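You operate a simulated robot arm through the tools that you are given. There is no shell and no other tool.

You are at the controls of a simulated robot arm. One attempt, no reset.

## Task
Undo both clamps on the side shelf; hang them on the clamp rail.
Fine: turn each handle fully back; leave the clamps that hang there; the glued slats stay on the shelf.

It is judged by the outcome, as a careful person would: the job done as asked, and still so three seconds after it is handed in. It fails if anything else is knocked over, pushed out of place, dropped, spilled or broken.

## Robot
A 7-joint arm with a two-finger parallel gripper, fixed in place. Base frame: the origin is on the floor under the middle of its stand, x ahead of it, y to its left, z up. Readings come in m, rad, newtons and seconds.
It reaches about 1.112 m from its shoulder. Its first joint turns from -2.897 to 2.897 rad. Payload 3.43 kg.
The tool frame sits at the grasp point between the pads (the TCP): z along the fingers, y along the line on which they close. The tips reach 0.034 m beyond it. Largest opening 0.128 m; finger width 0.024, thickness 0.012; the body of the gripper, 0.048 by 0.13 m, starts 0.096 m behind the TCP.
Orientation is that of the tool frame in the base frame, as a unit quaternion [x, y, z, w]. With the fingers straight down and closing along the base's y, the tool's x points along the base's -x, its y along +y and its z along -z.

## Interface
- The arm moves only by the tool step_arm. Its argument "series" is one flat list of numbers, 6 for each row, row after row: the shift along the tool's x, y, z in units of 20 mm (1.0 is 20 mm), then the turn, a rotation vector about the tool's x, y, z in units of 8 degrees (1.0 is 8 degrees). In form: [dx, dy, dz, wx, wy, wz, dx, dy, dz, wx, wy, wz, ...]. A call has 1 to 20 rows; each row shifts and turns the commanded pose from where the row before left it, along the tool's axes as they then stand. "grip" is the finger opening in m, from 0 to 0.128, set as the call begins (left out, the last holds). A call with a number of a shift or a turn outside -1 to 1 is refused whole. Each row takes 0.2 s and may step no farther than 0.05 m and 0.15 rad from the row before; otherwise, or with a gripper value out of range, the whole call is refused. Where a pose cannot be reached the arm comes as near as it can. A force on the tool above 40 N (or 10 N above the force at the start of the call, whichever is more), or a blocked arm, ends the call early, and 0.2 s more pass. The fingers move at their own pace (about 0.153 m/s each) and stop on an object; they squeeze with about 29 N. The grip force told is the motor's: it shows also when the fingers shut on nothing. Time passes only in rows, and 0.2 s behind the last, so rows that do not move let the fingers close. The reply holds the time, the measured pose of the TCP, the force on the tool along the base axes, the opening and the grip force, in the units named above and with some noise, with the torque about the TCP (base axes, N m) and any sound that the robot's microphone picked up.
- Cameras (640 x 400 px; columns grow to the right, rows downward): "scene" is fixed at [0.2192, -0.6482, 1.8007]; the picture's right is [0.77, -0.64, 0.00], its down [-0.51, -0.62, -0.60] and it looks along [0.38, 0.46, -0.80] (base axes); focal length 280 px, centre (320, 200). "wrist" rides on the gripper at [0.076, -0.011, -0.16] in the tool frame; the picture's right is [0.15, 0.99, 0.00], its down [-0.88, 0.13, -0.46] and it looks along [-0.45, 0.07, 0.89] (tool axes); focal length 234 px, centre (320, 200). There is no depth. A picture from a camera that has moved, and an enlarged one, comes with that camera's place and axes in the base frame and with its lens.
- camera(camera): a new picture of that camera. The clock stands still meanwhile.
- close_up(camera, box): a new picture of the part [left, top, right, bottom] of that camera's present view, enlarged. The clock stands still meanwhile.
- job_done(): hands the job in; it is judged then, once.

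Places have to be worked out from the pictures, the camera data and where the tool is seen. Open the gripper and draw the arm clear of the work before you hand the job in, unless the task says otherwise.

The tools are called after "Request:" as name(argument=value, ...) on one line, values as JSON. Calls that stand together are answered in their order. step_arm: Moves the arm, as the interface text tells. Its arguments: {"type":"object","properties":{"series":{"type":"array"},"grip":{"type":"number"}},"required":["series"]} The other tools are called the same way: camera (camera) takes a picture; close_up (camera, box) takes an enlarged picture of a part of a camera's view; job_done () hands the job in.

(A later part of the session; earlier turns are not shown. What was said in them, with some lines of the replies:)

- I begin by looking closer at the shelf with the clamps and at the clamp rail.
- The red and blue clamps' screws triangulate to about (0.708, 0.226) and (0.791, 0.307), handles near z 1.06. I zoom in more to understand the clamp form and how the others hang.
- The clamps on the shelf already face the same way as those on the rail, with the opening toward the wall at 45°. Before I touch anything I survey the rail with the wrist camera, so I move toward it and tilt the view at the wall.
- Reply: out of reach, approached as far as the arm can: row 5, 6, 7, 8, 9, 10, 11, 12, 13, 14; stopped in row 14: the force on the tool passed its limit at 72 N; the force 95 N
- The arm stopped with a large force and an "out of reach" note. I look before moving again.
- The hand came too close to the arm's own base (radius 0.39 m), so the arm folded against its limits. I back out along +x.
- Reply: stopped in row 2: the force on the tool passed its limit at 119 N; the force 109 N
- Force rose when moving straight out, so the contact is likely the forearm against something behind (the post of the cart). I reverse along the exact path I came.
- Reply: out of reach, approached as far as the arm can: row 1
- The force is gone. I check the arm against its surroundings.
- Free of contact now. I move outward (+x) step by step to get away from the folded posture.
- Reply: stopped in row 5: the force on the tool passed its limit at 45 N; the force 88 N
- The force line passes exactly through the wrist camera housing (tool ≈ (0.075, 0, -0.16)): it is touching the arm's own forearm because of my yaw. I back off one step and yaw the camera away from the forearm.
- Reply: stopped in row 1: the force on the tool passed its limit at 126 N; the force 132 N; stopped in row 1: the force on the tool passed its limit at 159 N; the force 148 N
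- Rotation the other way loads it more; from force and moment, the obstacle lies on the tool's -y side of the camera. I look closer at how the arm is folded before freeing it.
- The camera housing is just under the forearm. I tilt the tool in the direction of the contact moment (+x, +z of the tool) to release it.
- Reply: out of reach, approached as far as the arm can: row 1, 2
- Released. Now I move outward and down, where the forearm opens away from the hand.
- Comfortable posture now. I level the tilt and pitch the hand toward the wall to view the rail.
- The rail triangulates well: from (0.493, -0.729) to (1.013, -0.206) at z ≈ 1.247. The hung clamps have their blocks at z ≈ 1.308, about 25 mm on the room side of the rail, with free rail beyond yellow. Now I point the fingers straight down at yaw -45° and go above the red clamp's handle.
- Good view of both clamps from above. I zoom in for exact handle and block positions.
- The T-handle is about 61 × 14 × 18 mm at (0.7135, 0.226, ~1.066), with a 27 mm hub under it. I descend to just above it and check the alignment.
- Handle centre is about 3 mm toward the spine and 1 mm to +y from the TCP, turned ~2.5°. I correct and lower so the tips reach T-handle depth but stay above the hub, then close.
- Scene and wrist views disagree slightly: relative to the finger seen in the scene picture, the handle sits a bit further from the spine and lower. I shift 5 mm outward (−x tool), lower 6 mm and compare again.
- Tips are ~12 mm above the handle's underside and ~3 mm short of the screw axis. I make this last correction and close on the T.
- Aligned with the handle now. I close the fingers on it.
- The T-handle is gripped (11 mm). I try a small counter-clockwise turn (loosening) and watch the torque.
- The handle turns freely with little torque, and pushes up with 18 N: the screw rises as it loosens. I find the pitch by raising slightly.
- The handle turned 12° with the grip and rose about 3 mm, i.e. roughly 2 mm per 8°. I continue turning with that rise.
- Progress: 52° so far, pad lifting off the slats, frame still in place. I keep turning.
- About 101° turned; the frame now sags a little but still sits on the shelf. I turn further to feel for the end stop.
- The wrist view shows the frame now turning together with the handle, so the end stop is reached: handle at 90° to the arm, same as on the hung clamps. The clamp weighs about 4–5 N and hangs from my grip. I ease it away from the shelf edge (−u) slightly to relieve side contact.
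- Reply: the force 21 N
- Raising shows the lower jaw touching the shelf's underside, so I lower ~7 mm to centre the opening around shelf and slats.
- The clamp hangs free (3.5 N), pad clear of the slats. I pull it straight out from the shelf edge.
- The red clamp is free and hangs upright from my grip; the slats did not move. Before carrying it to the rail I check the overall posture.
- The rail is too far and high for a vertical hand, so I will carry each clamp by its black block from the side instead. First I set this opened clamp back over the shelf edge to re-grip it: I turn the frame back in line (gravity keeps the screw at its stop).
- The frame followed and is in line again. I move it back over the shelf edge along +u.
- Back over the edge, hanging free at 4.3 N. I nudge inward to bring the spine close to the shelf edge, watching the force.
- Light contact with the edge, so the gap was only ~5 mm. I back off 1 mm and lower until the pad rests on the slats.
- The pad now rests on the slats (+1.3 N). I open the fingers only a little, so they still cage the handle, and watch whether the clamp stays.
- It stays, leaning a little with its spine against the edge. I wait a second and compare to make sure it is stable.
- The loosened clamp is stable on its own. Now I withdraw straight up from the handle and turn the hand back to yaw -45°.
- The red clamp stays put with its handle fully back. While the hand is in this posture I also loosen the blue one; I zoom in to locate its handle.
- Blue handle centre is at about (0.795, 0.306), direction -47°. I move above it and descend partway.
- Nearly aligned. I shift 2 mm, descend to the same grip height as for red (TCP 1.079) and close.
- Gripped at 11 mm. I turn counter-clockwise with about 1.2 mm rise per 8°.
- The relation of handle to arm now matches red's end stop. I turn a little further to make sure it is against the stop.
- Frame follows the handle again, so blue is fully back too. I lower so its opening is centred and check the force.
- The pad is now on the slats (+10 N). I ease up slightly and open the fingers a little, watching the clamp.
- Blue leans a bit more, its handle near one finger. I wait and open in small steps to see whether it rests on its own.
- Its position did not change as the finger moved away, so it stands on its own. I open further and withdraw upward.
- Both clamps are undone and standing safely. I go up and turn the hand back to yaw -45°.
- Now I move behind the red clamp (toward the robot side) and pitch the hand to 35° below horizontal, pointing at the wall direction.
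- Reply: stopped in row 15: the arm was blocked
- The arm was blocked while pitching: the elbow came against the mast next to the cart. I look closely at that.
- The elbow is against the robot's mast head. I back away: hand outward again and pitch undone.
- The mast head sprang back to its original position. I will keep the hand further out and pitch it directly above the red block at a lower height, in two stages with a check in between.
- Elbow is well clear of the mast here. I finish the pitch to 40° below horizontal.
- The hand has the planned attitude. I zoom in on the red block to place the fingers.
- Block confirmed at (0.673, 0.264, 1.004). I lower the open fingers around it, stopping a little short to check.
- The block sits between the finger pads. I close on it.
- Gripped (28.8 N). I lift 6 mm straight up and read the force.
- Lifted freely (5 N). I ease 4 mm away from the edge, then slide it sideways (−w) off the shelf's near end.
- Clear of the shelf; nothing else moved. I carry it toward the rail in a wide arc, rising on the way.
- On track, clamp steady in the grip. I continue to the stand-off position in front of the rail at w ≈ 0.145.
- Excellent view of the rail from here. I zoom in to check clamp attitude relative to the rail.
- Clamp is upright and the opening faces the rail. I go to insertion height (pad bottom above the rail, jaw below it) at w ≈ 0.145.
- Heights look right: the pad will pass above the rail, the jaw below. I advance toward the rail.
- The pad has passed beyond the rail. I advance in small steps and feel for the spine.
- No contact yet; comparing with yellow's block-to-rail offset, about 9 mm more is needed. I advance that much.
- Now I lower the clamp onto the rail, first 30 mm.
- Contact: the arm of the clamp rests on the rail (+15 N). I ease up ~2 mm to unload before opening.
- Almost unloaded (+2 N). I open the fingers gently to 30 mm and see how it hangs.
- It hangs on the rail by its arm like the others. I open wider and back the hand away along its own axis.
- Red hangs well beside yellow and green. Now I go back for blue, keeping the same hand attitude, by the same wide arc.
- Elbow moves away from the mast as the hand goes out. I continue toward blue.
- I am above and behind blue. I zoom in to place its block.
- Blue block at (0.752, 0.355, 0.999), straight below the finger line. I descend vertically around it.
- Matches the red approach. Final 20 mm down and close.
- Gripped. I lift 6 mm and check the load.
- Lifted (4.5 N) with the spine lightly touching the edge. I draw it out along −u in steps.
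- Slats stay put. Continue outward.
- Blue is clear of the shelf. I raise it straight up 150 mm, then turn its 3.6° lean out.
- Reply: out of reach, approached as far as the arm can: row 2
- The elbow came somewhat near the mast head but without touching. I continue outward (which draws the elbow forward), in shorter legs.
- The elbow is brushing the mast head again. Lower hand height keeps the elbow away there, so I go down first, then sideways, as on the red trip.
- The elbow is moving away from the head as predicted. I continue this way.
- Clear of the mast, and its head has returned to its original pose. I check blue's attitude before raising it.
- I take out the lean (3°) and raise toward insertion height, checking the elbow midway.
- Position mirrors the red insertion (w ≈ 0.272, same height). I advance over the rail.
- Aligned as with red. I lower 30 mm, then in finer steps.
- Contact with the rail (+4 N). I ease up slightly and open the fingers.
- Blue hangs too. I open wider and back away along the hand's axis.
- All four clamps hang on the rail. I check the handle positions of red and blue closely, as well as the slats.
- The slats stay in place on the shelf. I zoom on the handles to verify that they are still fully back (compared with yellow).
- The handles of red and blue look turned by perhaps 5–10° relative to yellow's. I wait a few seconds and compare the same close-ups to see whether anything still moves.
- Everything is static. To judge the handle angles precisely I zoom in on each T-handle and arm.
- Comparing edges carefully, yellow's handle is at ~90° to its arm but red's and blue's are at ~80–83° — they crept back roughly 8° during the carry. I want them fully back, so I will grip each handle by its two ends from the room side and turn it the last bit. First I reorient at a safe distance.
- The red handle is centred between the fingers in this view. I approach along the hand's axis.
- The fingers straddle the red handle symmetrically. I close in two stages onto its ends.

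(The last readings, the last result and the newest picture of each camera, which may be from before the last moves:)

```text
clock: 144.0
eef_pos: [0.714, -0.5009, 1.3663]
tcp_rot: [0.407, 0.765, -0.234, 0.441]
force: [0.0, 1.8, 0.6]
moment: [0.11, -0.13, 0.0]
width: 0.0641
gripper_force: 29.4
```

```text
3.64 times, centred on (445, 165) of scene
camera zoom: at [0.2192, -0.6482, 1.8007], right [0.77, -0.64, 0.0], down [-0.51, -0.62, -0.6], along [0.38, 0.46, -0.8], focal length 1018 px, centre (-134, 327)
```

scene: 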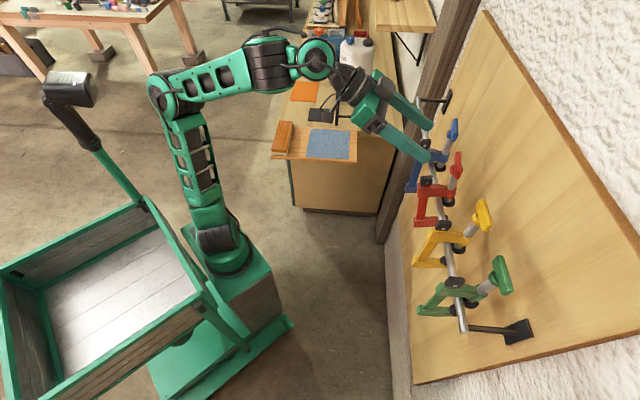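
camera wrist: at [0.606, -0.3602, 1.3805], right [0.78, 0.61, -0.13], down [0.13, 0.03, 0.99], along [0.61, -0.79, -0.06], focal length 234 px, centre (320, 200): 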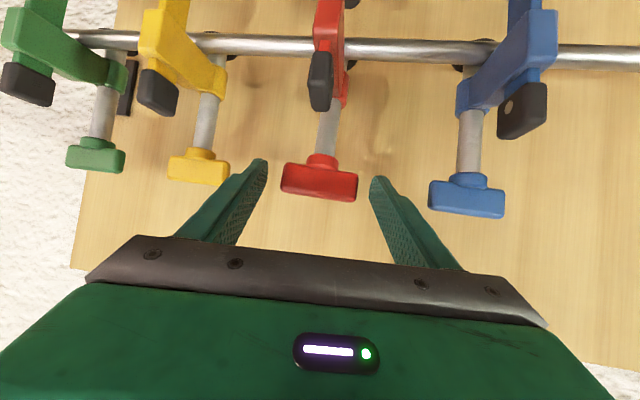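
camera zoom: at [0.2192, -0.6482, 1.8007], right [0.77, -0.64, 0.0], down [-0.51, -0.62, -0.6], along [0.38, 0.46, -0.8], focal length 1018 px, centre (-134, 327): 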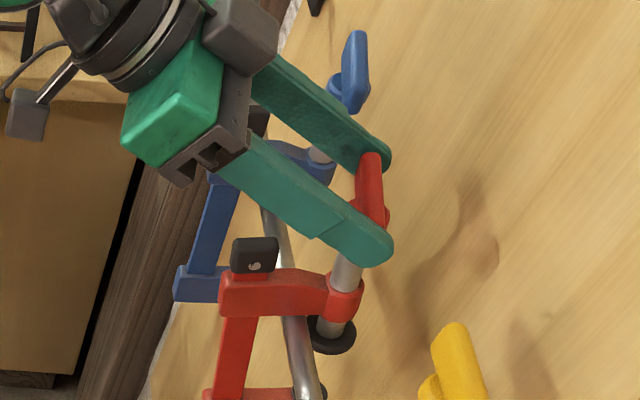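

Both ends are held (64 mm wide). I turn the handle counter-clockwise about its screw axis by 8°, following the rise, and check.

Request:
step_arm(series=[-0.021, -0.052, -0.021, -0.354, -0.026, -0.352, -0.021, -0.052, -0.021, -0.354, -0.026, -0.352, 0, 0, 0, 0, 0, 0])

Request:
close_up(camera="scene", box=[400, 110, 490, 220])

Request:
camera(camera="wrist")

```text
clock: 144.8
eef_pos: [0.7116, -0.5022, 1.368]
tcp_rot: [0.345, 0.793, -0.22, 0.452]
force: [-0.7, -0.1, 0.3]
moment: [0.04, -0.02, -0.02]
width: 0.0635
gripper_force: 28.9
```

```text
3.64 times, centred on (445, 165) of scene
camera zoom: at [0.2192, -0.6482, 1.8007], right [0.77, -0.64, 0.0], down [-0.51, -0.62, -0.6], along [0.38, 0.46, -0.8], focal length 1018 px, centre (-134, 327)
```

zoom: 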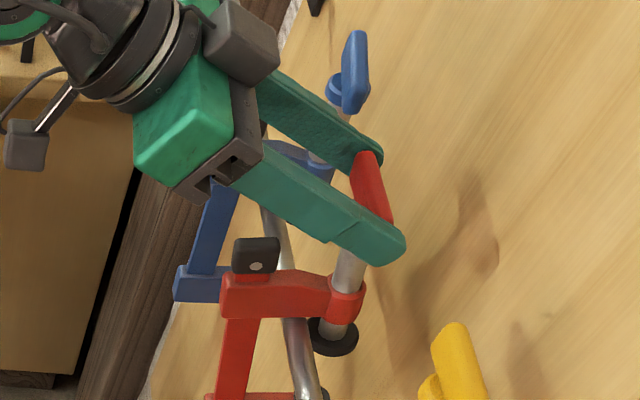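

```text
taken
camera wrist: at [0.5872, -0.377, 1.381], right [0.69, 0.71, -0.16], down [0.15, 0.08, 0.99], along [0.71, -0.7, -0.05], focal length 234 px, centre (320, 200)
```

wrist: 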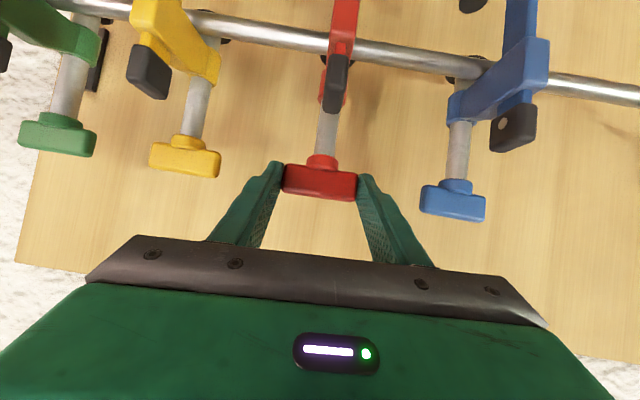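

The handle turned 8° while the frame stayed. I add another 6° to reach the stop.

Request:
step_arm(series=[-0.016, -0.039, -0.016, -0.265, -0.02, -0.264, -0.016, -0.039, -0.016, -0.265, -0.02, -0.264, 0, 0, 0, 0, 0, 0])

Request:
close_up(camera="scene", box=[400, 110, 490, 220])

Request:
camera(camera="wrist")

```text
clock: 145.6
eef_pos: [0.7112, -0.5026, 1.3671]
tcp_rot: [0.299, 0.812, -0.208, 0.457]
force: [-1.0, 0.1, 0.2]
moment: [0.05, 0.0, 0.0]
width: 0.0637
gripper_force: 29.2
```

```text
3.64 times, centred on (445, 165) of scene
camera zoom: at [0.2192, -0.6482, 1.8007], right [0.77, -0.64, 0.0], down [-0.51, -0.62, -0.6], along [0.38, 0.46, -0.8], focal length 1018 px, centre (-134, 327)
```

zoom: 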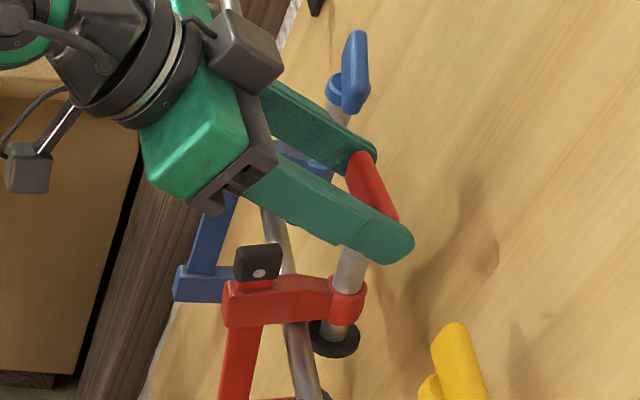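

```text
taken
camera wrist: at [0.5744, -0.3909, 1.382], right [0.61, 0.77, -0.19], down [0.16, 0.11, 0.98], along [0.78, -0.63, -0.06], focal length 234 px, centre (320, 200)
```

wrist: 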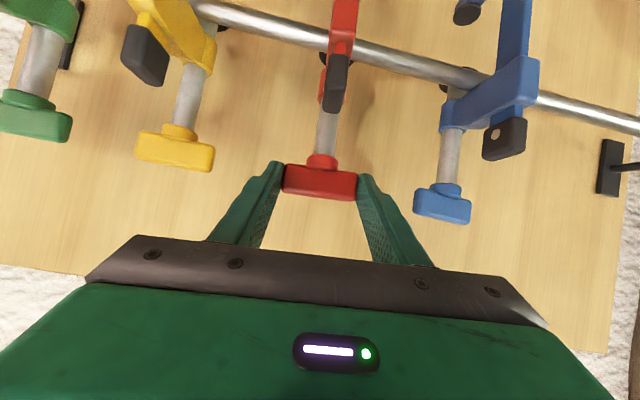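

The frame now follows the handle, so red is against its stop again. I release it and back out.

Request:
step_arm(series=[0, 0, 0, 0, 0, 0, 0, 0, 0, 0, 0, 0, 0, 0, -0.3, 0, 0, 0, 0, 0, -0.7, 0, 0, 0, 0, 0, -1, 0, 0, 0, 0, 0, -1, 0, 0, 0, 0, 0, -1, 0, 0, 0, 0, 0, -1, 0, 0, 0], grip=0.09)

Request:
close_up(camera="scene", box=[400, 110, 490, 220])

Request:
camera(camera="wrist")

```text
clock: 147.4
eef_pos: [0.6488, -0.4417, 1.4158]
tcp_rot: [0.3, 0.811, -0.208, 0.457]
force: [0.1, 0.6, -0.5]
moment: [-0.01, -0.03, -0.02]
width: 0.0899
gripper_force: 0.1
```

```text
3.64 times, centred on (445, 165) of scene
camera zoom: at [0.2192, -0.6482, 1.8007], right [0.77, -0.64, 0.0], down [-0.51, -0.62, -0.6], along [0.38, 0.46, -0.8], focal length 1018 px, centre (-134, 327)
```

zoom: 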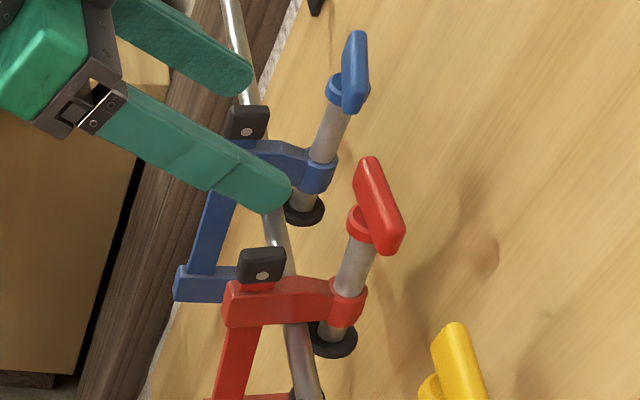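

```text
taken
camera wrist: at [0.5118, -0.3293, 1.4309], right [0.61, 0.77, -0.19], down [0.16, 0.11, 0.98], along [0.78, -0.63, -0.06], focal length 234 px, centre (320, 200)
```

wrist: 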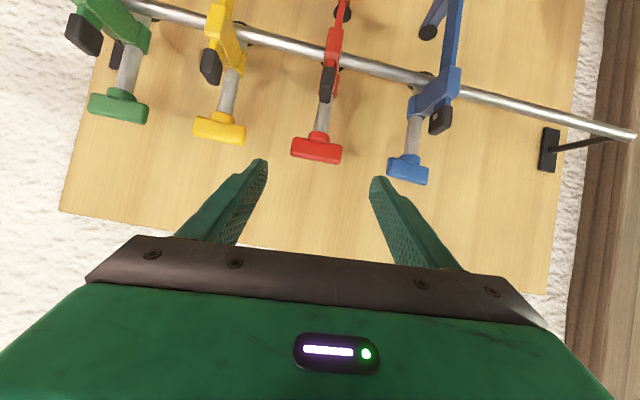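

Red's handle now looks like yellow's. Same procedure for blue: I re-align the hand and move in front of its handle.

Request:
step_arm(series=[0, 0, 0, 0.367, 0.027, 0.367, 0, 0, 0, 0.367, 0.027, 0.367, 0, 0, 0, 0.367, 0.027, 0.367, 0.031, 0.8975, -0.009, 0, 0, 0, 0.031, 0.8975, -0.009, 0, 0, 0, 0.031, 0.8975, -0.009, 0, 0, 0, 0.031, 0.8975, -0.009, 0, 0, 0, 0.031, 0.8975, -0.009, 0, 0, 0, 0.031, 0.8975, -0.009, 0, 0, 0, 0.031, 0.8975, -0.009, 0, 0, 0, 0.031, 0.8975, -0.009, 0, 0, 0])

Request:
camera(camera="wrist")

Request:
camera(camera="scene")

```text
clock: 149.8
eef_pos: [0.7643, -0.3547, 1.4124]
tcp_rot: [0.396, 0.77, -0.232, 0.443]
force: [0.6, -0.5, 0.3]
moment: [0.01, -0.03, 0.03]
width: 0.0901
gripper_force: 0.0
```

```text
taken
camera wrist: at [0.652, -0.2177, 1.4269], right [0.76, 0.63, -0.13], down [0.14, 0.04, 0.99], along [0.63, -0.77, -0.06], focal length 234 px, centre (320, 200)
```

wrist: 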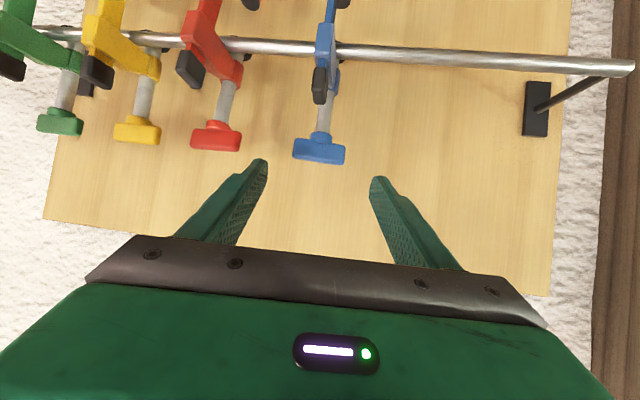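

```text
taken
```

scene: 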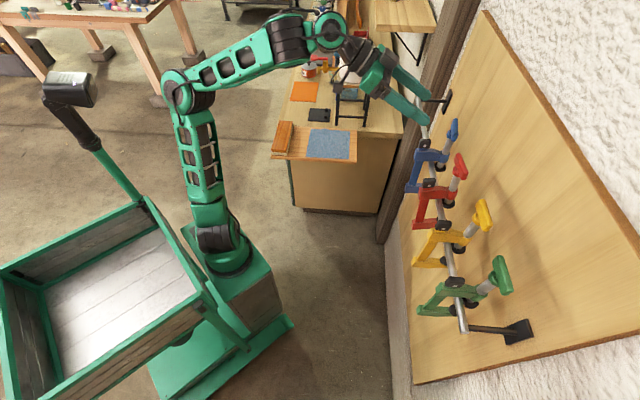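

Blue's handle is centred. I approach as before.

Request:
step_arm(series=[0, 0, 1, 0, 0, 0, 0, 0, 1, 0, 0, 0, 0, 0, 0.8, 0, 0, 0])

Request:
camera(camera="wrist")

Request:
close_up(camera="scene", box=[395, 90, 485, 200])

```text
clock: 150.6
eef_pos: [0.7932, -0.3945, 1.3834]
tcp_rot: [0.396, 0.77, -0.232, 0.442]
force: [0.1, 0.6, 0.0]
moment: [-0.03, 0.0, 0.0]
width: 0.09
gripper_force: 0.0
```

```text
taken
camera wrist: at [0.6808, -0.2572, 1.3985], right [0.76, 0.63, -0.13], down [0.14, 0.04, 0.99], along [0.63, -0.77, -0.06], focal length 234 px, centre (320, 200)
```

wrist: 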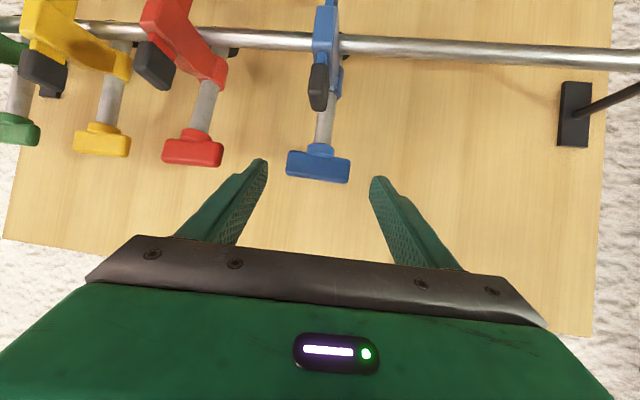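

```text
3.64 times, centred on (440, 145) of scene
camera zoom: at [0.2192, -0.6482, 1.8007], right [0.77, -0.64, 0.0], down [-0.51, -0.62, -0.6], along [0.38, 0.46, -0.8], focal length 1018 px, centre (-116, 400)
```

zoom: 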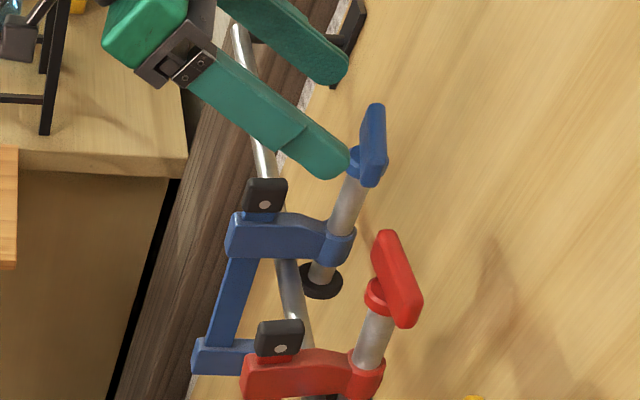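

Request:
step_arm(series=[0.05, 0, 0.7, 0, 0, 0, 0.05, 0, 0.7, 0, 0, 0, 0, 0, 0.7, 0, 0, 0, 0, 0, 0, 0, 0, 0])

Request:
step_arm(series=[0, 0, 0, 0, 0, 0, 0, 0, 0, 0, 0, 0], grip=0.07)

Request:
close_up(camera="wrist", box=[240, 120, 400, 240])

Request:
close_up(camera="scene", box=[395, 90, 485, 200])

```text
clock: 151.6
eef_pos: [0.8122, -0.4241, 1.3609]
tcp_rot: [0.397, 0.77, -0.232, 0.442]
force: [0.3, 0.4, 0.9]
moment: [0.0, 0.0, 0.01]
width: 0.09
gripper_force: 0.0
```

```text
clock: 152.2
eef_pos: [0.8136, -0.4254, 1.361]
tcp_rot: [0.396, 0.771, -0.231, 0.442]
force: [-0.6, -0.5, -0.7]
moment: [-0.02, -0.01, -0.02]
width: 0.0701
gripper_force: 0.1
```

```text
3.33 times, centred on (320, 180) of wrist
camera zoom: at [0.7015, -0.2869, 1.3754], right [0.76, 0.63, -0.13], down [0.14, 0.04, 0.99], along [0.63, -0.77, -0.06], focal length 781 px, centre (320, 267)
```

zoom: 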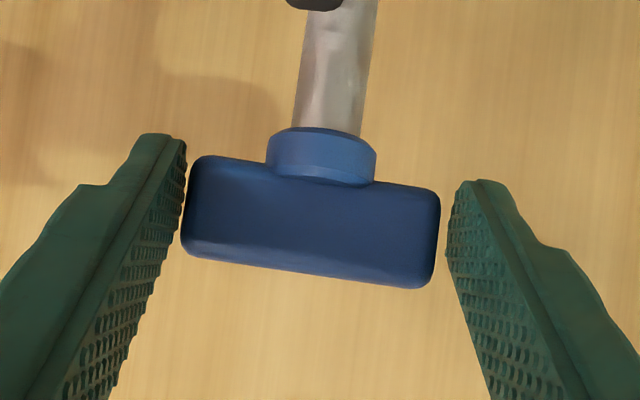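

```text
3.64 times, centred on (440, 145) of scene
camera zoom: at [0.2192, -0.6482, 1.8007], right [0.77, -0.64, 0.0], down [-0.51, -0.62, -0.6], along [0.38, 0.46, -0.8], focal length 1018 px, centre (-116, 400)
```

zoom: 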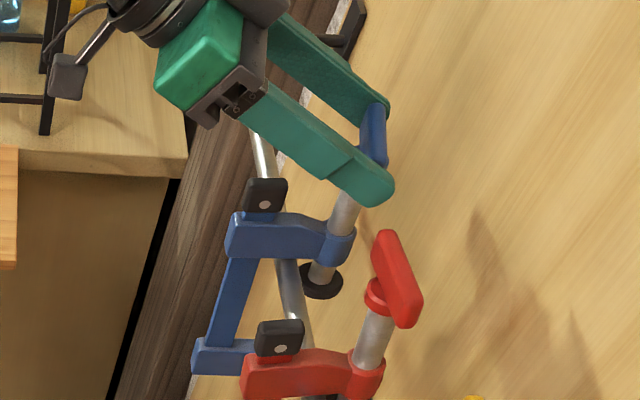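

The handle is ~1.5 mm off-centre toward the left finger; I correct that and close on its ends.

Request:
step_arm(series=[0, -0.075, 0, 0, 0, 0, 0, 0, 0, 0, 0, 0])

Request:
step_arm(series=[0, 0, 0, 0, 0, 0, 0, 0, 0, 0, 0, 0], grip=0.05)

Request:
close_up(camera="wrist", box=[240, 60, 400, 240])

Request:
close_up(camera="scene", box=[395, 90, 485, 200])

```text
clock: 152.8
eef_pos: [0.812, -0.4242, 1.3597]
tcp_rot: [0.396, 0.771, -0.232, 0.442]
force: [0.0, -0.6, -0.2]
moment: [0.0, -0.01, 0.01]
width: 0.0701
gripper_force: 0.1
```

```text
clock: 153.4
eef_pos: [0.8116, -0.425, 1.3616]
tcp_rot: [0.396, 0.77, -0.232, 0.443]
force: [0.7, 1.4, 0.4]
moment: [0.12, -0.09, -0.02]
width: 0.0634
gripper_force: 28.7
```

```text
2.22 times, centred on (320, 150) of wrist
camera zoom: at [0.7004, -0.2878, 1.375], right [0.76, 0.63, -0.13], down [0.14, 0.04, 0.99], along [0.63, -0.77, -0.06], focal length 520 px, centre (320, 311)
```

zoom: 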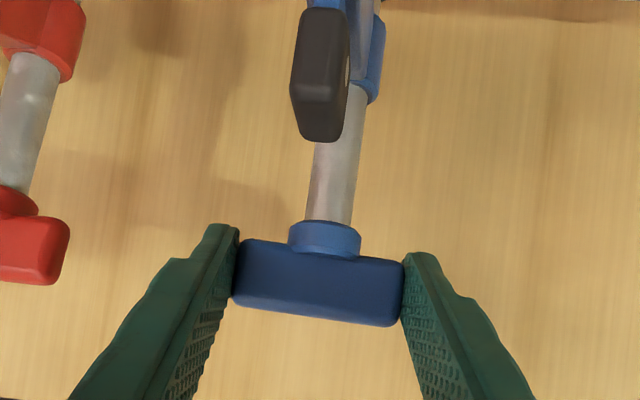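

```text
3.64 times, centred on (440, 145) of scene
camera zoom: at [0.2192, -0.6482, 1.8007], right [0.77, -0.64, 0.0], down [-0.51, -0.62, -0.6], along [0.38, 0.46, -0.8], focal length 1018 px, centre (-116, 400)
```

zoom: 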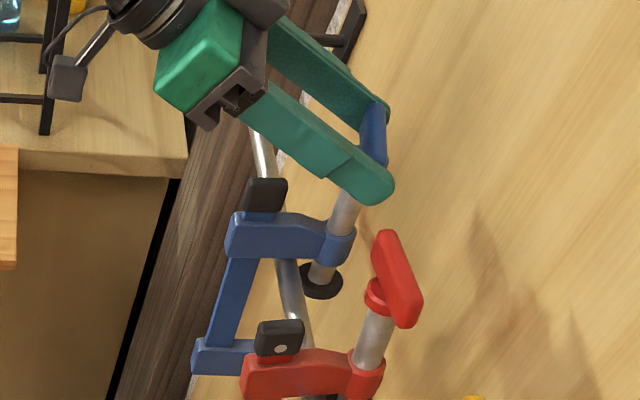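

Request:
step_arm(series=[-0.025, -0.058, -0.016, -0.419, -0.004, -0.272, -0.025, -0.058, -0.016, -0.419, -0.004, -0.272, 0, 0, 0, 0, 0, 0])

Request:
close_up(camera="wrist", box=[240, 60, 400, 240])

Request:
close_up(camera="scene", box=[395, 90, 485, 200])

```text
clock: 154.2
eef_pos: [0.8091, -0.4273, 1.3609]
tcp_rot: [0.34, 0.797, -0.204, 0.455]
force: [0.1, -1.0, -0.3]
moment: [-0.07, -0.06, -0.02]
width: 0.0635
gripper_force: 29.3
```

```text
2.22 times, centred on (320, 150) of wrist
camera zoom: at [0.6808, -0.3067, 1.3762], right [0.67, 0.73, -0.14], down [0.14, 0.06, 0.99], along [0.73, -0.68, -0.06], focal length 520 px, centre (320, 311)
```

zoom: 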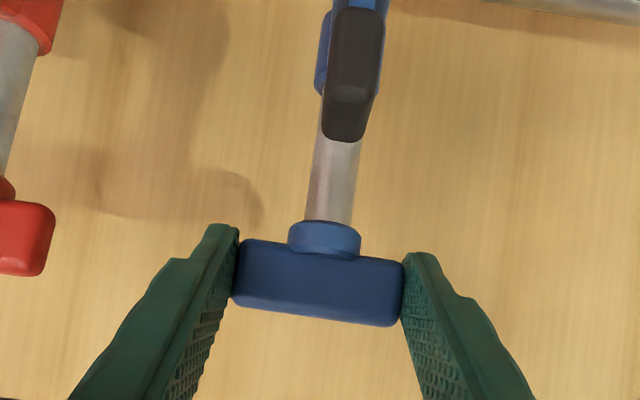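

```text
3.64 times, centred on (440, 145) of scene
camera zoom: at [0.2192, -0.6482, 1.8007], right [0.77, -0.64, 0.0], down [-0.51, -0.62, -0.6], along [0.38, 0.46, -0.8], focal length 1018 px, centre (-116, 400)
```

zoom: 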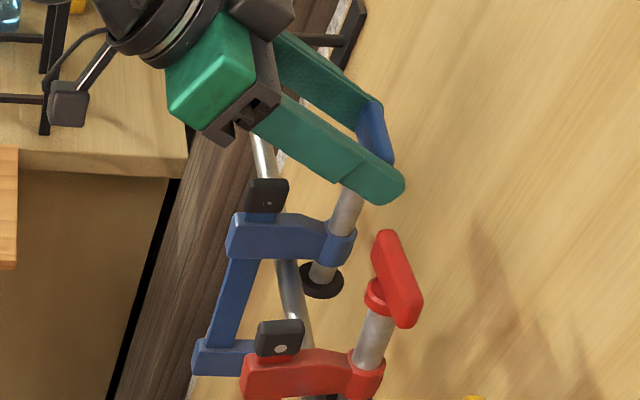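

The handle turned relative to the frame. Another 4°, then again, until the frame follows.

Request:
step_arm(series=[-0.025, -0.058, -0.016, -0.419, -0.004, -0.272, 0, 0, 0, 0, 0, 0])

Request:
close_up(camera="wrist", box=[240, 60, 400, 240])

Request:
close_up(camera="scene", box=[395, 90, 485, 200])

```text
clock: 154.8
eef_pos: [0.8096, -0.4279, 1.3612]
tcp_rot: [0.311, 0.81, -0.188, 0.461]
force: [-0.6, 0.7, -0.4]
moment: [0.1, 0.06, -0.02]
width: 0.0635
gripper_force: 29.4
```

```text
2.22 times, centred on (320, 150) of wrist
camera zoom: at [0.6724, -0.3173, 1.3769], right [0.61, 0.78, -0.14], down [0.14, 0.07, 0.99], along [0.78, -0.63, -0.06], focal length 520 px, centre (320, 311)
```

zoom: 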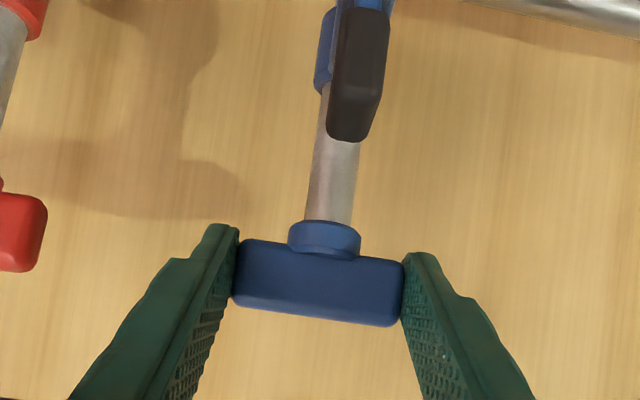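

```text
3.64 times, centred on (440, 145) of scene
camera zoom: at [0.2192, -0.6482, 1.8007], right [0.77, -0.64, 0.0], down [-0.51, -0.62, -0.6], along [0.38, 0.46, -0.8], focal length 1018 px, centre (-116, 400)
```

zoom: 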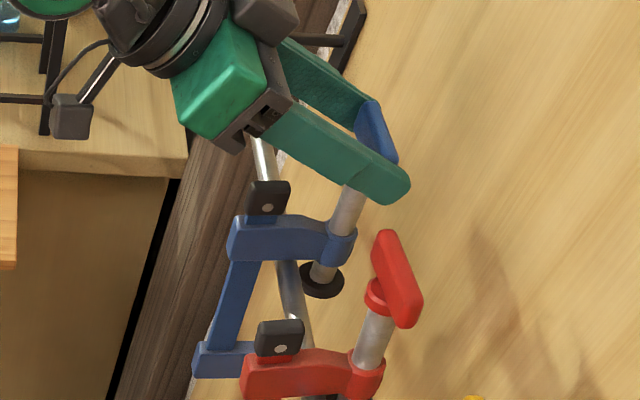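

Request:
step_arm(series=[-0.012, -0.029, -0.008, -0.21, -0.002, -0.136, 0, 0, 0, 0, 0, 0])

Request:
close_up(camera="wrist", box=[240, 60, 400, 240])

```text
clock: 155.4
eef_pos: [0.8103, -0.4303, 1.3616]
tcp_rot: [0.297, 0.815, -0.18, 0.464]
force: [-0.4, 0.1, -0.2]
moment: [0.0, -0.02, 0.01]
width: 0.0635
gripper_force: 28.6
```

```text
2.22 times, centred on (320, 150) of wrist
camera zoom: at [0.6689, -0.3234, 1.3777], right [0.59, 0.8, -0.14], down [0.14, 0.08, 0.99], along [0.8, -0.6, -0.06], focal length 520 px, centre (320, 311)
```

zoom: 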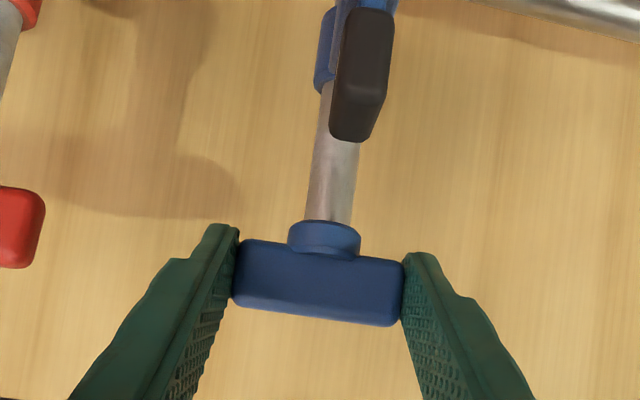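

Request:
step_arm(series=[-0.02, -0.058, -0.012, -0.419, -0.004, -0.272, 0, 0, 0, 0, 0, 0])

Request:
close_up(camera="wrist", box=[240, 60, 400, 240])

Request:
close_up(camera="scene", box=[395, 90, 485, 200])

```text
clock: 156.0
eef_pos: [0.8098, -0.4327, 1.3626]
tcp_rot: [0.267, 0.826, -0.165, 0.469]
force: [-0.6, -1.5, 0.3]
moment: [-0.03, -0.02, 0.0]
width: 0.0632
gripper_force: 29.1
```

```text
2.22 times, centred on (320, 150) of wrist
camera zoom: at [0.6621, -0.3351, 1.3786], right [0.53, 0.84, -0.15], down [0.13, 0.09, 0.99], along [0.84, -0.54, -0.06], focal length 520 px, centre (320, 311)
```

zoom: 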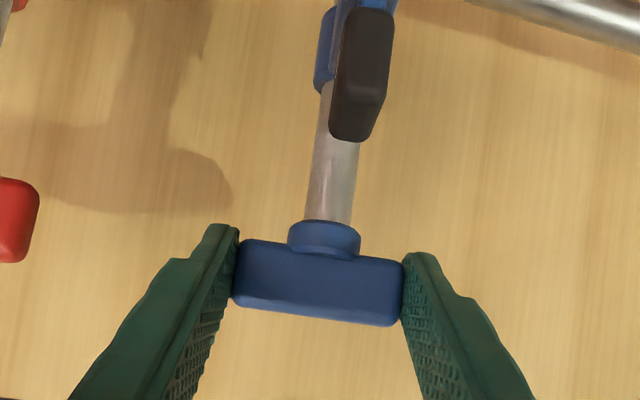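

```text
3.64 times, centred on (440, 145) of scene
camera zoom: at [0.2192, -0.6482, 1.8007], right [0.77, -0.64, 0.0], down [-0.51, -0.62, -0.6], along [0.38, 0.46, -0.8], focal length 1018 px, centre (-116, 400)
```

zoom: 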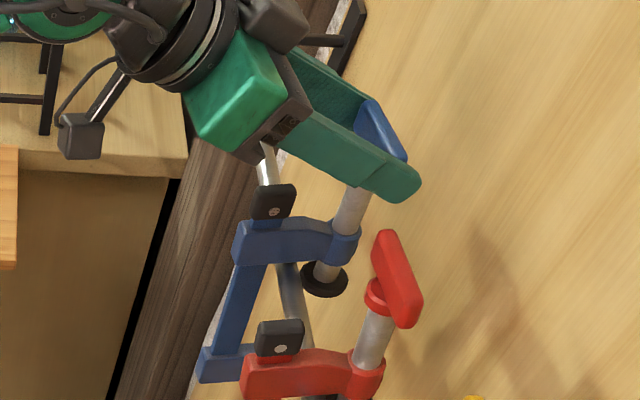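

The frame follows completely now: blue is against its stop. I release and back out.

Request:
step_arm(series=[0, 0, 0, 0, 0, 0, 0, 0, 0, 0, 0, 0, 0, 0, -0.3, 0, 0, 0, 0, 0, -0.7, 0, 0, 0, 0, 0, -1, 0, 0, 0, 0, 0, -1, 0, 0, 0, 0, 0, -1, 0, 0, 0, 0, 0, -1, 0, 0, 0, 0, 0, -1, 0, 0, 0], grip=0.09)

Request:
close_up(camera="scene", box=[395, 90, 515, 240])

Request:
camera(camera="wrist")

Request:
camera(camera="scene")

```text
clock: 157.1
eef_pos: [0.7748, -0.4117, 1.3941]
tcp_rot: [0.265, 0.822, -0.163, 0.476]
force: [1.1, 0.4, -1.6]
moment: [-0.08, 0.02, -0.1]
width: 0.0901
gripper_force: 0.1
stopped in row 5: the arm was blocked; the commanded pose is now the measured one
```

```text
2.67 times, centred on (455, 165) of scene
camera zoom: at [0.2192, -0.6482, 1.8007], right [0.77, -0.64, 0.0], down [-0.51, -0.62, -0.6], along [0.38, 0.46, -0.8], focal length 747 px, centre (-40, 293)
```

zoom: 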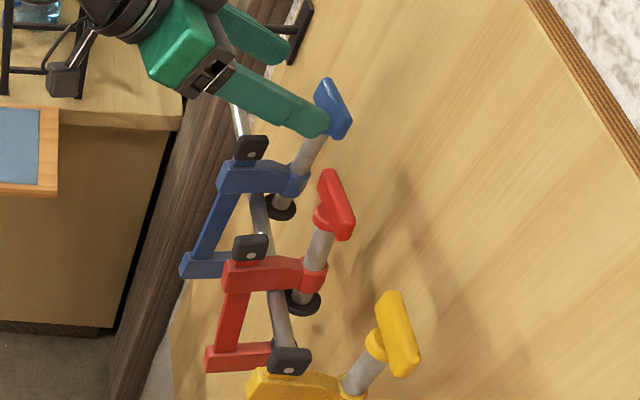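

```text
taken
camera wrist: at [0.6263, -0.3152, 1.4061], right [0.53, 0.84, -0.14], down [0.12, 0.1, 0.99], along [0.84, -0.54, -0.05], focal length 234 px, centre (320, 200)
```

wrist: 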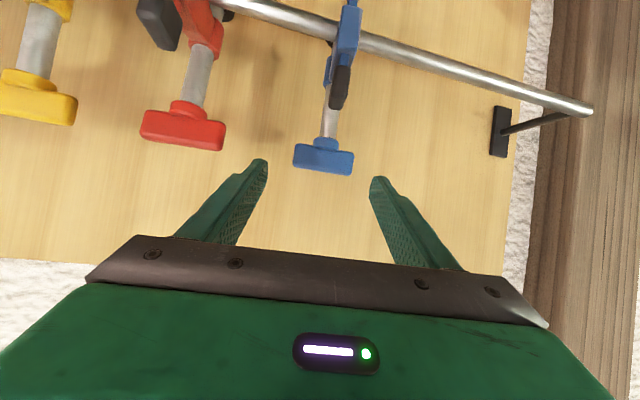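

```text
taken
```

scene: 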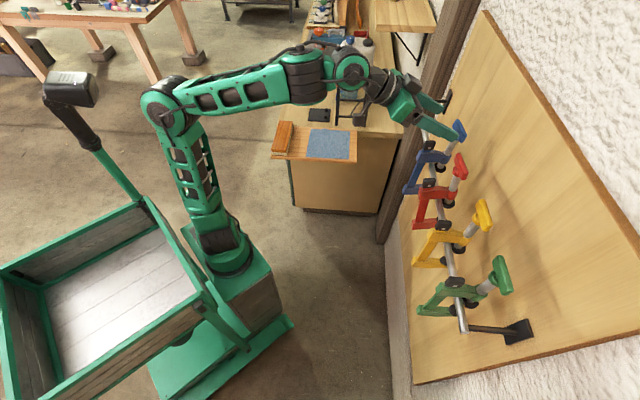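

The retreat was "blocked" though there is no force on the tool — probably a joint limit in this twisted posture. The finger tips are clear of the handle; I retreat straight back (−u) while untwisting the yaw.

Request:
step_arm(series=[0.242, 0.076, -0.43, 0, 0, 0, 0.242, 0.076, -0.43, 0, 0, 0])

Request:
close_up(camera="scene", box=[280, 20, 480, 200])

```text
clock: 157.7
eef_pos: [0.759, -0.3979, 1.3922]
tcp_rot: [0.267, 0.821, -0.165, 0.477]
force: [0.1, 0.2, -0.6]
moment: [0.02, 0.0, 0.03]
width: 0.0899
gripper_force: 0.0
```

```text
2.22 times, centred on (380, 110) of scene
camera zoom: at [0.2192, -0.6482, 1.8007], right [0.77, -0.64, 0.0], down [-0.51, -0.62, -0.6], along [0.38, 0.46, -0.8], focal length 622 px, centre (187, 400)
```

zoom: 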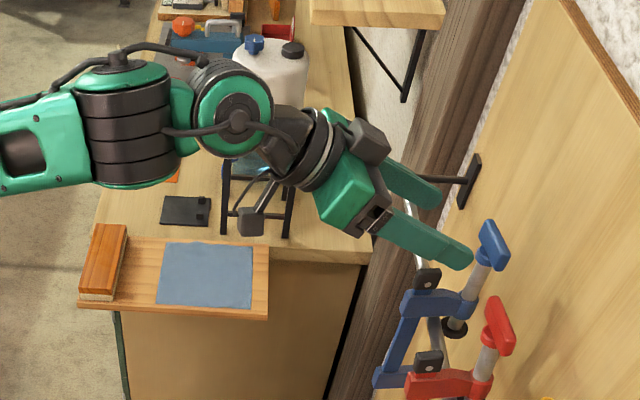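

Request:
step_arm(series=[0.242, 0.076, -0.43, 0, 0, 0, 0.242, 0.076, -0.43, 0, 0, 0, 0, 0, 0, 0.471, 0.005, 0.306, 0, 0, 0, 0.471, 0.005, 0.306, 0, 0, 0, 0.471, 0.005, 0.306])

Request:
close_up(camera="scene", box=[395, 90, 515, 330])

Request:
camera(camera="wrist")

```text
clock: 158.9
eef_pos: [0.7442, -0.3838, 1.3925]
tcp_rot: [0.367, 0.782, -0.215, 0.456]
force: [-0.1, 0.0, 0.7]
moment: [0.01, 0.03, 0.05]
width: 0.0901
gripper_force: 0.0
```

```text
1.67 times, centred on (455, 210) of scene
camera zoom: at [0.2192, -0.6482, 1.8007], right [0.77, -0.64, 0.0], down [-0.51, -0.62, -0.6], along [0.38, 0.46, -0.8], focal length 467 px, centre (95, 183)
```

zoom: 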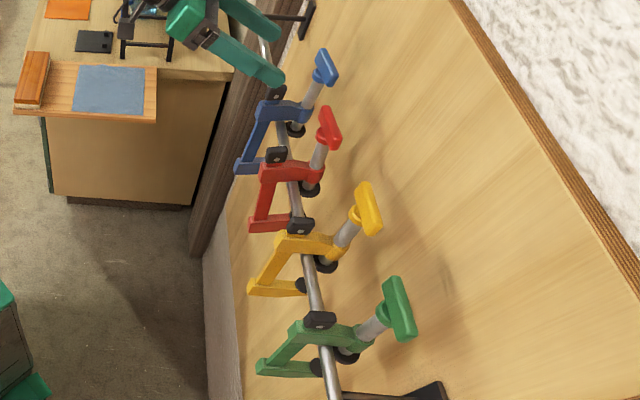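

```text
taken
camera wrist: at [0.6216, -0.2552, 1.4059], right [0.71, 0.69, -0.13], down [0.12, 0.06, 0.99], along [0.69, -0.72, -0.05], focal length 234 px, centre (320, 200)
```

wrist: 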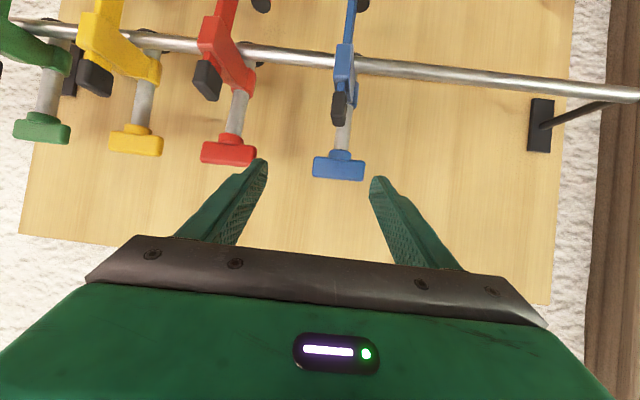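

All four handles look alike now. I draw the arm further back, clear of the rail.

Request:
step_arm(series=[0.49, -0.093, -0.867, 0, 0, 0, 0.49, -0.093, -0.867, 0, 0, 0, 0.49, -0.093, -0.867, 0, 0, 0, 0.49, -0.093, -0.867, 0, 0, 0, 0.49, -0.093, -0.867, 0, 0, 0, 0.49, -0.093, -0.867, 0, 0, 0, 0, 0, 0, 0, 0, 0], grip=0.12)

Request:
camera(camera="scene")

Request:
camera(camera="wrist")

Request:
close_up(camera="scene", box=[400, 105, 480, 235])

```text
clock: 160.5
eef_pos: [0.6651, -0.2925, 1.3903]
tcp_rot: [0.36, 0.787, -0.213, 0.454]
force: [-0.5, -0.8, 0.8]
moment: [0.03, 0.01, -0.02]
width: 0.12
gripper_force: 0.2
```

```text
taken
```

scene: 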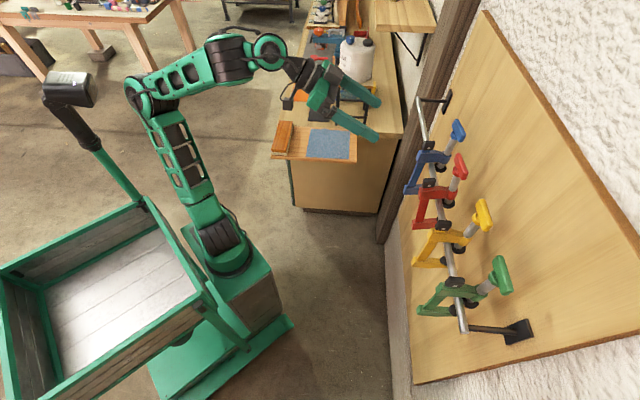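

```text
taken
camera wrist: at [0.5406, -0.1663, 1.4035], right [0.7, 0.7, -0.13], down [0.13, 0.06, 0.99], along [0.7, -0.71, -0.05], focal length 234 px, centre (320, 200)
```

wrist: 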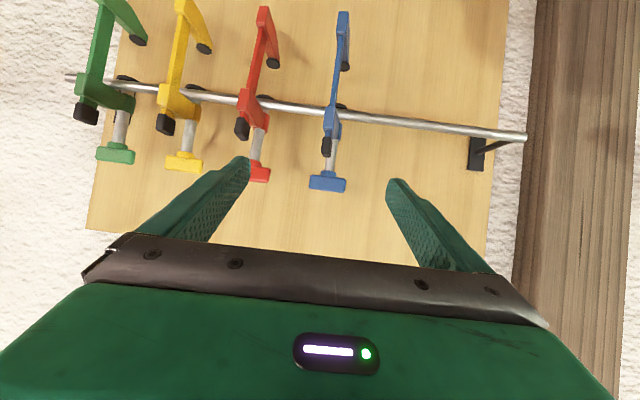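

```text
3.08 times, centred on (440, 170) of scene
camera zoom: at [0.2192, -0.6482, 1.8007], right [0.77, -0.64, 0.0], down [-0.51, -0.62, -0.6], along [0.38, 0.46, -0.8], focal length 862 px, centre (-49, 292)
```

zoom: 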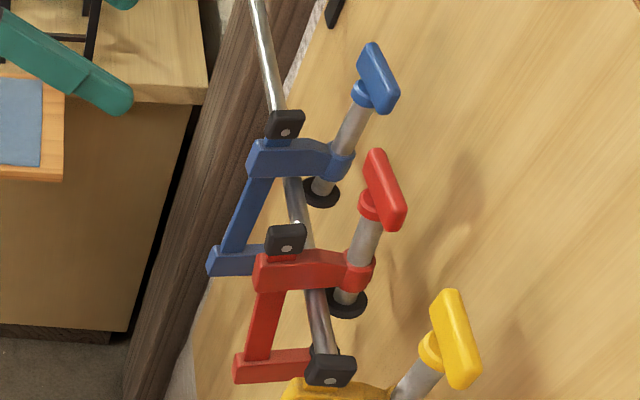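

Everything is in place: the mast head is back as it was, slats and bench items unchanged. I wait two seconds for a last stability check.

Request:
step_arm(series=[0, 0, 0, 0, 0, 0, 0, 0, 0, 0, 0, 0, 0, 0, 0, 0, 0, 0, 0, 0, 0, 0, 0, 0, 0, 0, 0, 0, 0, 0, 0, 0, 0, 0, 0, 0, 0, 0, 0, 0, 0, 0, 0, 0, 0, 0, 0, 0, 0, 0, 0, 0, 0, 0, 0, 0, 0, 0, 0, 0, 0, 0, 0, 0, 0, 0, 0, 0, 0, 0, 0, 0])

Request:
close_up(camera="scene", box=[400, 105, 480, 235])

Request:
close_up(camera="scene", box=[250, 0, 430, 180])

```text
clock: 163.1
eef_pos: [0.6638, -0.2925, 1.3902]
tcp_rot: [0.358, 0.787, -0.211, 0.455]
force: [0.5, 0.6, 0.3]
moment: [0.04, -0.02, -0.02]
width: 0.1197
gripper_force: 0.1
```

```text
3.08 times, centred on (440, 170) of scene
camera zoom: at [0.2192, -0.6482, 1.8007], right [0.77, -0.64, 0.0], down [-0.51, -0.62, -0.6], along [0.38, 0.46, -0.8], focal length 862 px, centre (-49, 292)
```

zoom: 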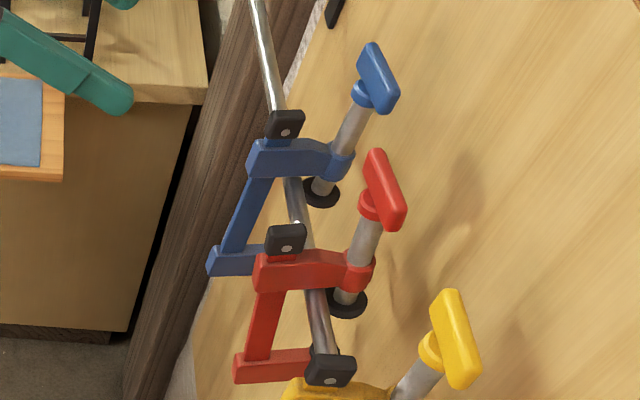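

```text
2.22 times, centred on (340, 90) of scene
camera zoom: at [0.2192, -0.6482, 1.8007], right [0.77, -0.64, 0.0], down [-0.51, -0.62, -0.6], along [0.38, 0.46, -0.8], focal length 622 px, centre (276, 444)
```

zoom: 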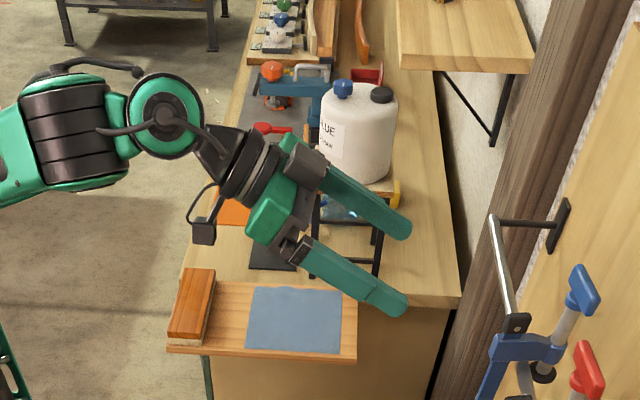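

Nothing has moved in the last check. Red and blue hang on the rail with their handles fully back, yellow and green were left alone, and the glued slats are still on the shelf. The gripper is open and the arm is clear, so I hand the job in.

Request:
job_done()

```text
The job is handed in.
```

Both shelf clamps (red and blue) are undone and hang on the clamp rail beside yellow and green. I handed the job in at about 163 s on the simulation clock; I have not seen the judge's result.

- **Handles:** Red and blue are turned fully back. Both crept back about 8° on the way to the rail, so I turned each one again on the rail until it reached its end stop.
- **Other clamps:** Yellow and green were not touched.
- **Slats:** The glued slats are still on the shelf and did not shift.
- **Stability:** The last pictures, taken about 2.5 s apart, show nothing moving. The gripper was open and the arm drawn back.

**Contacts:**
- Early on, the wrist camera housing pressed hard against the arm's own forearm, with forces up to about 159 N. I saw no sign of damage afterwards.
- The elbow pushed the head of the mast beside the stand on two occasions. It sprang back to its original position each time and looks unchanged in the last full picture.
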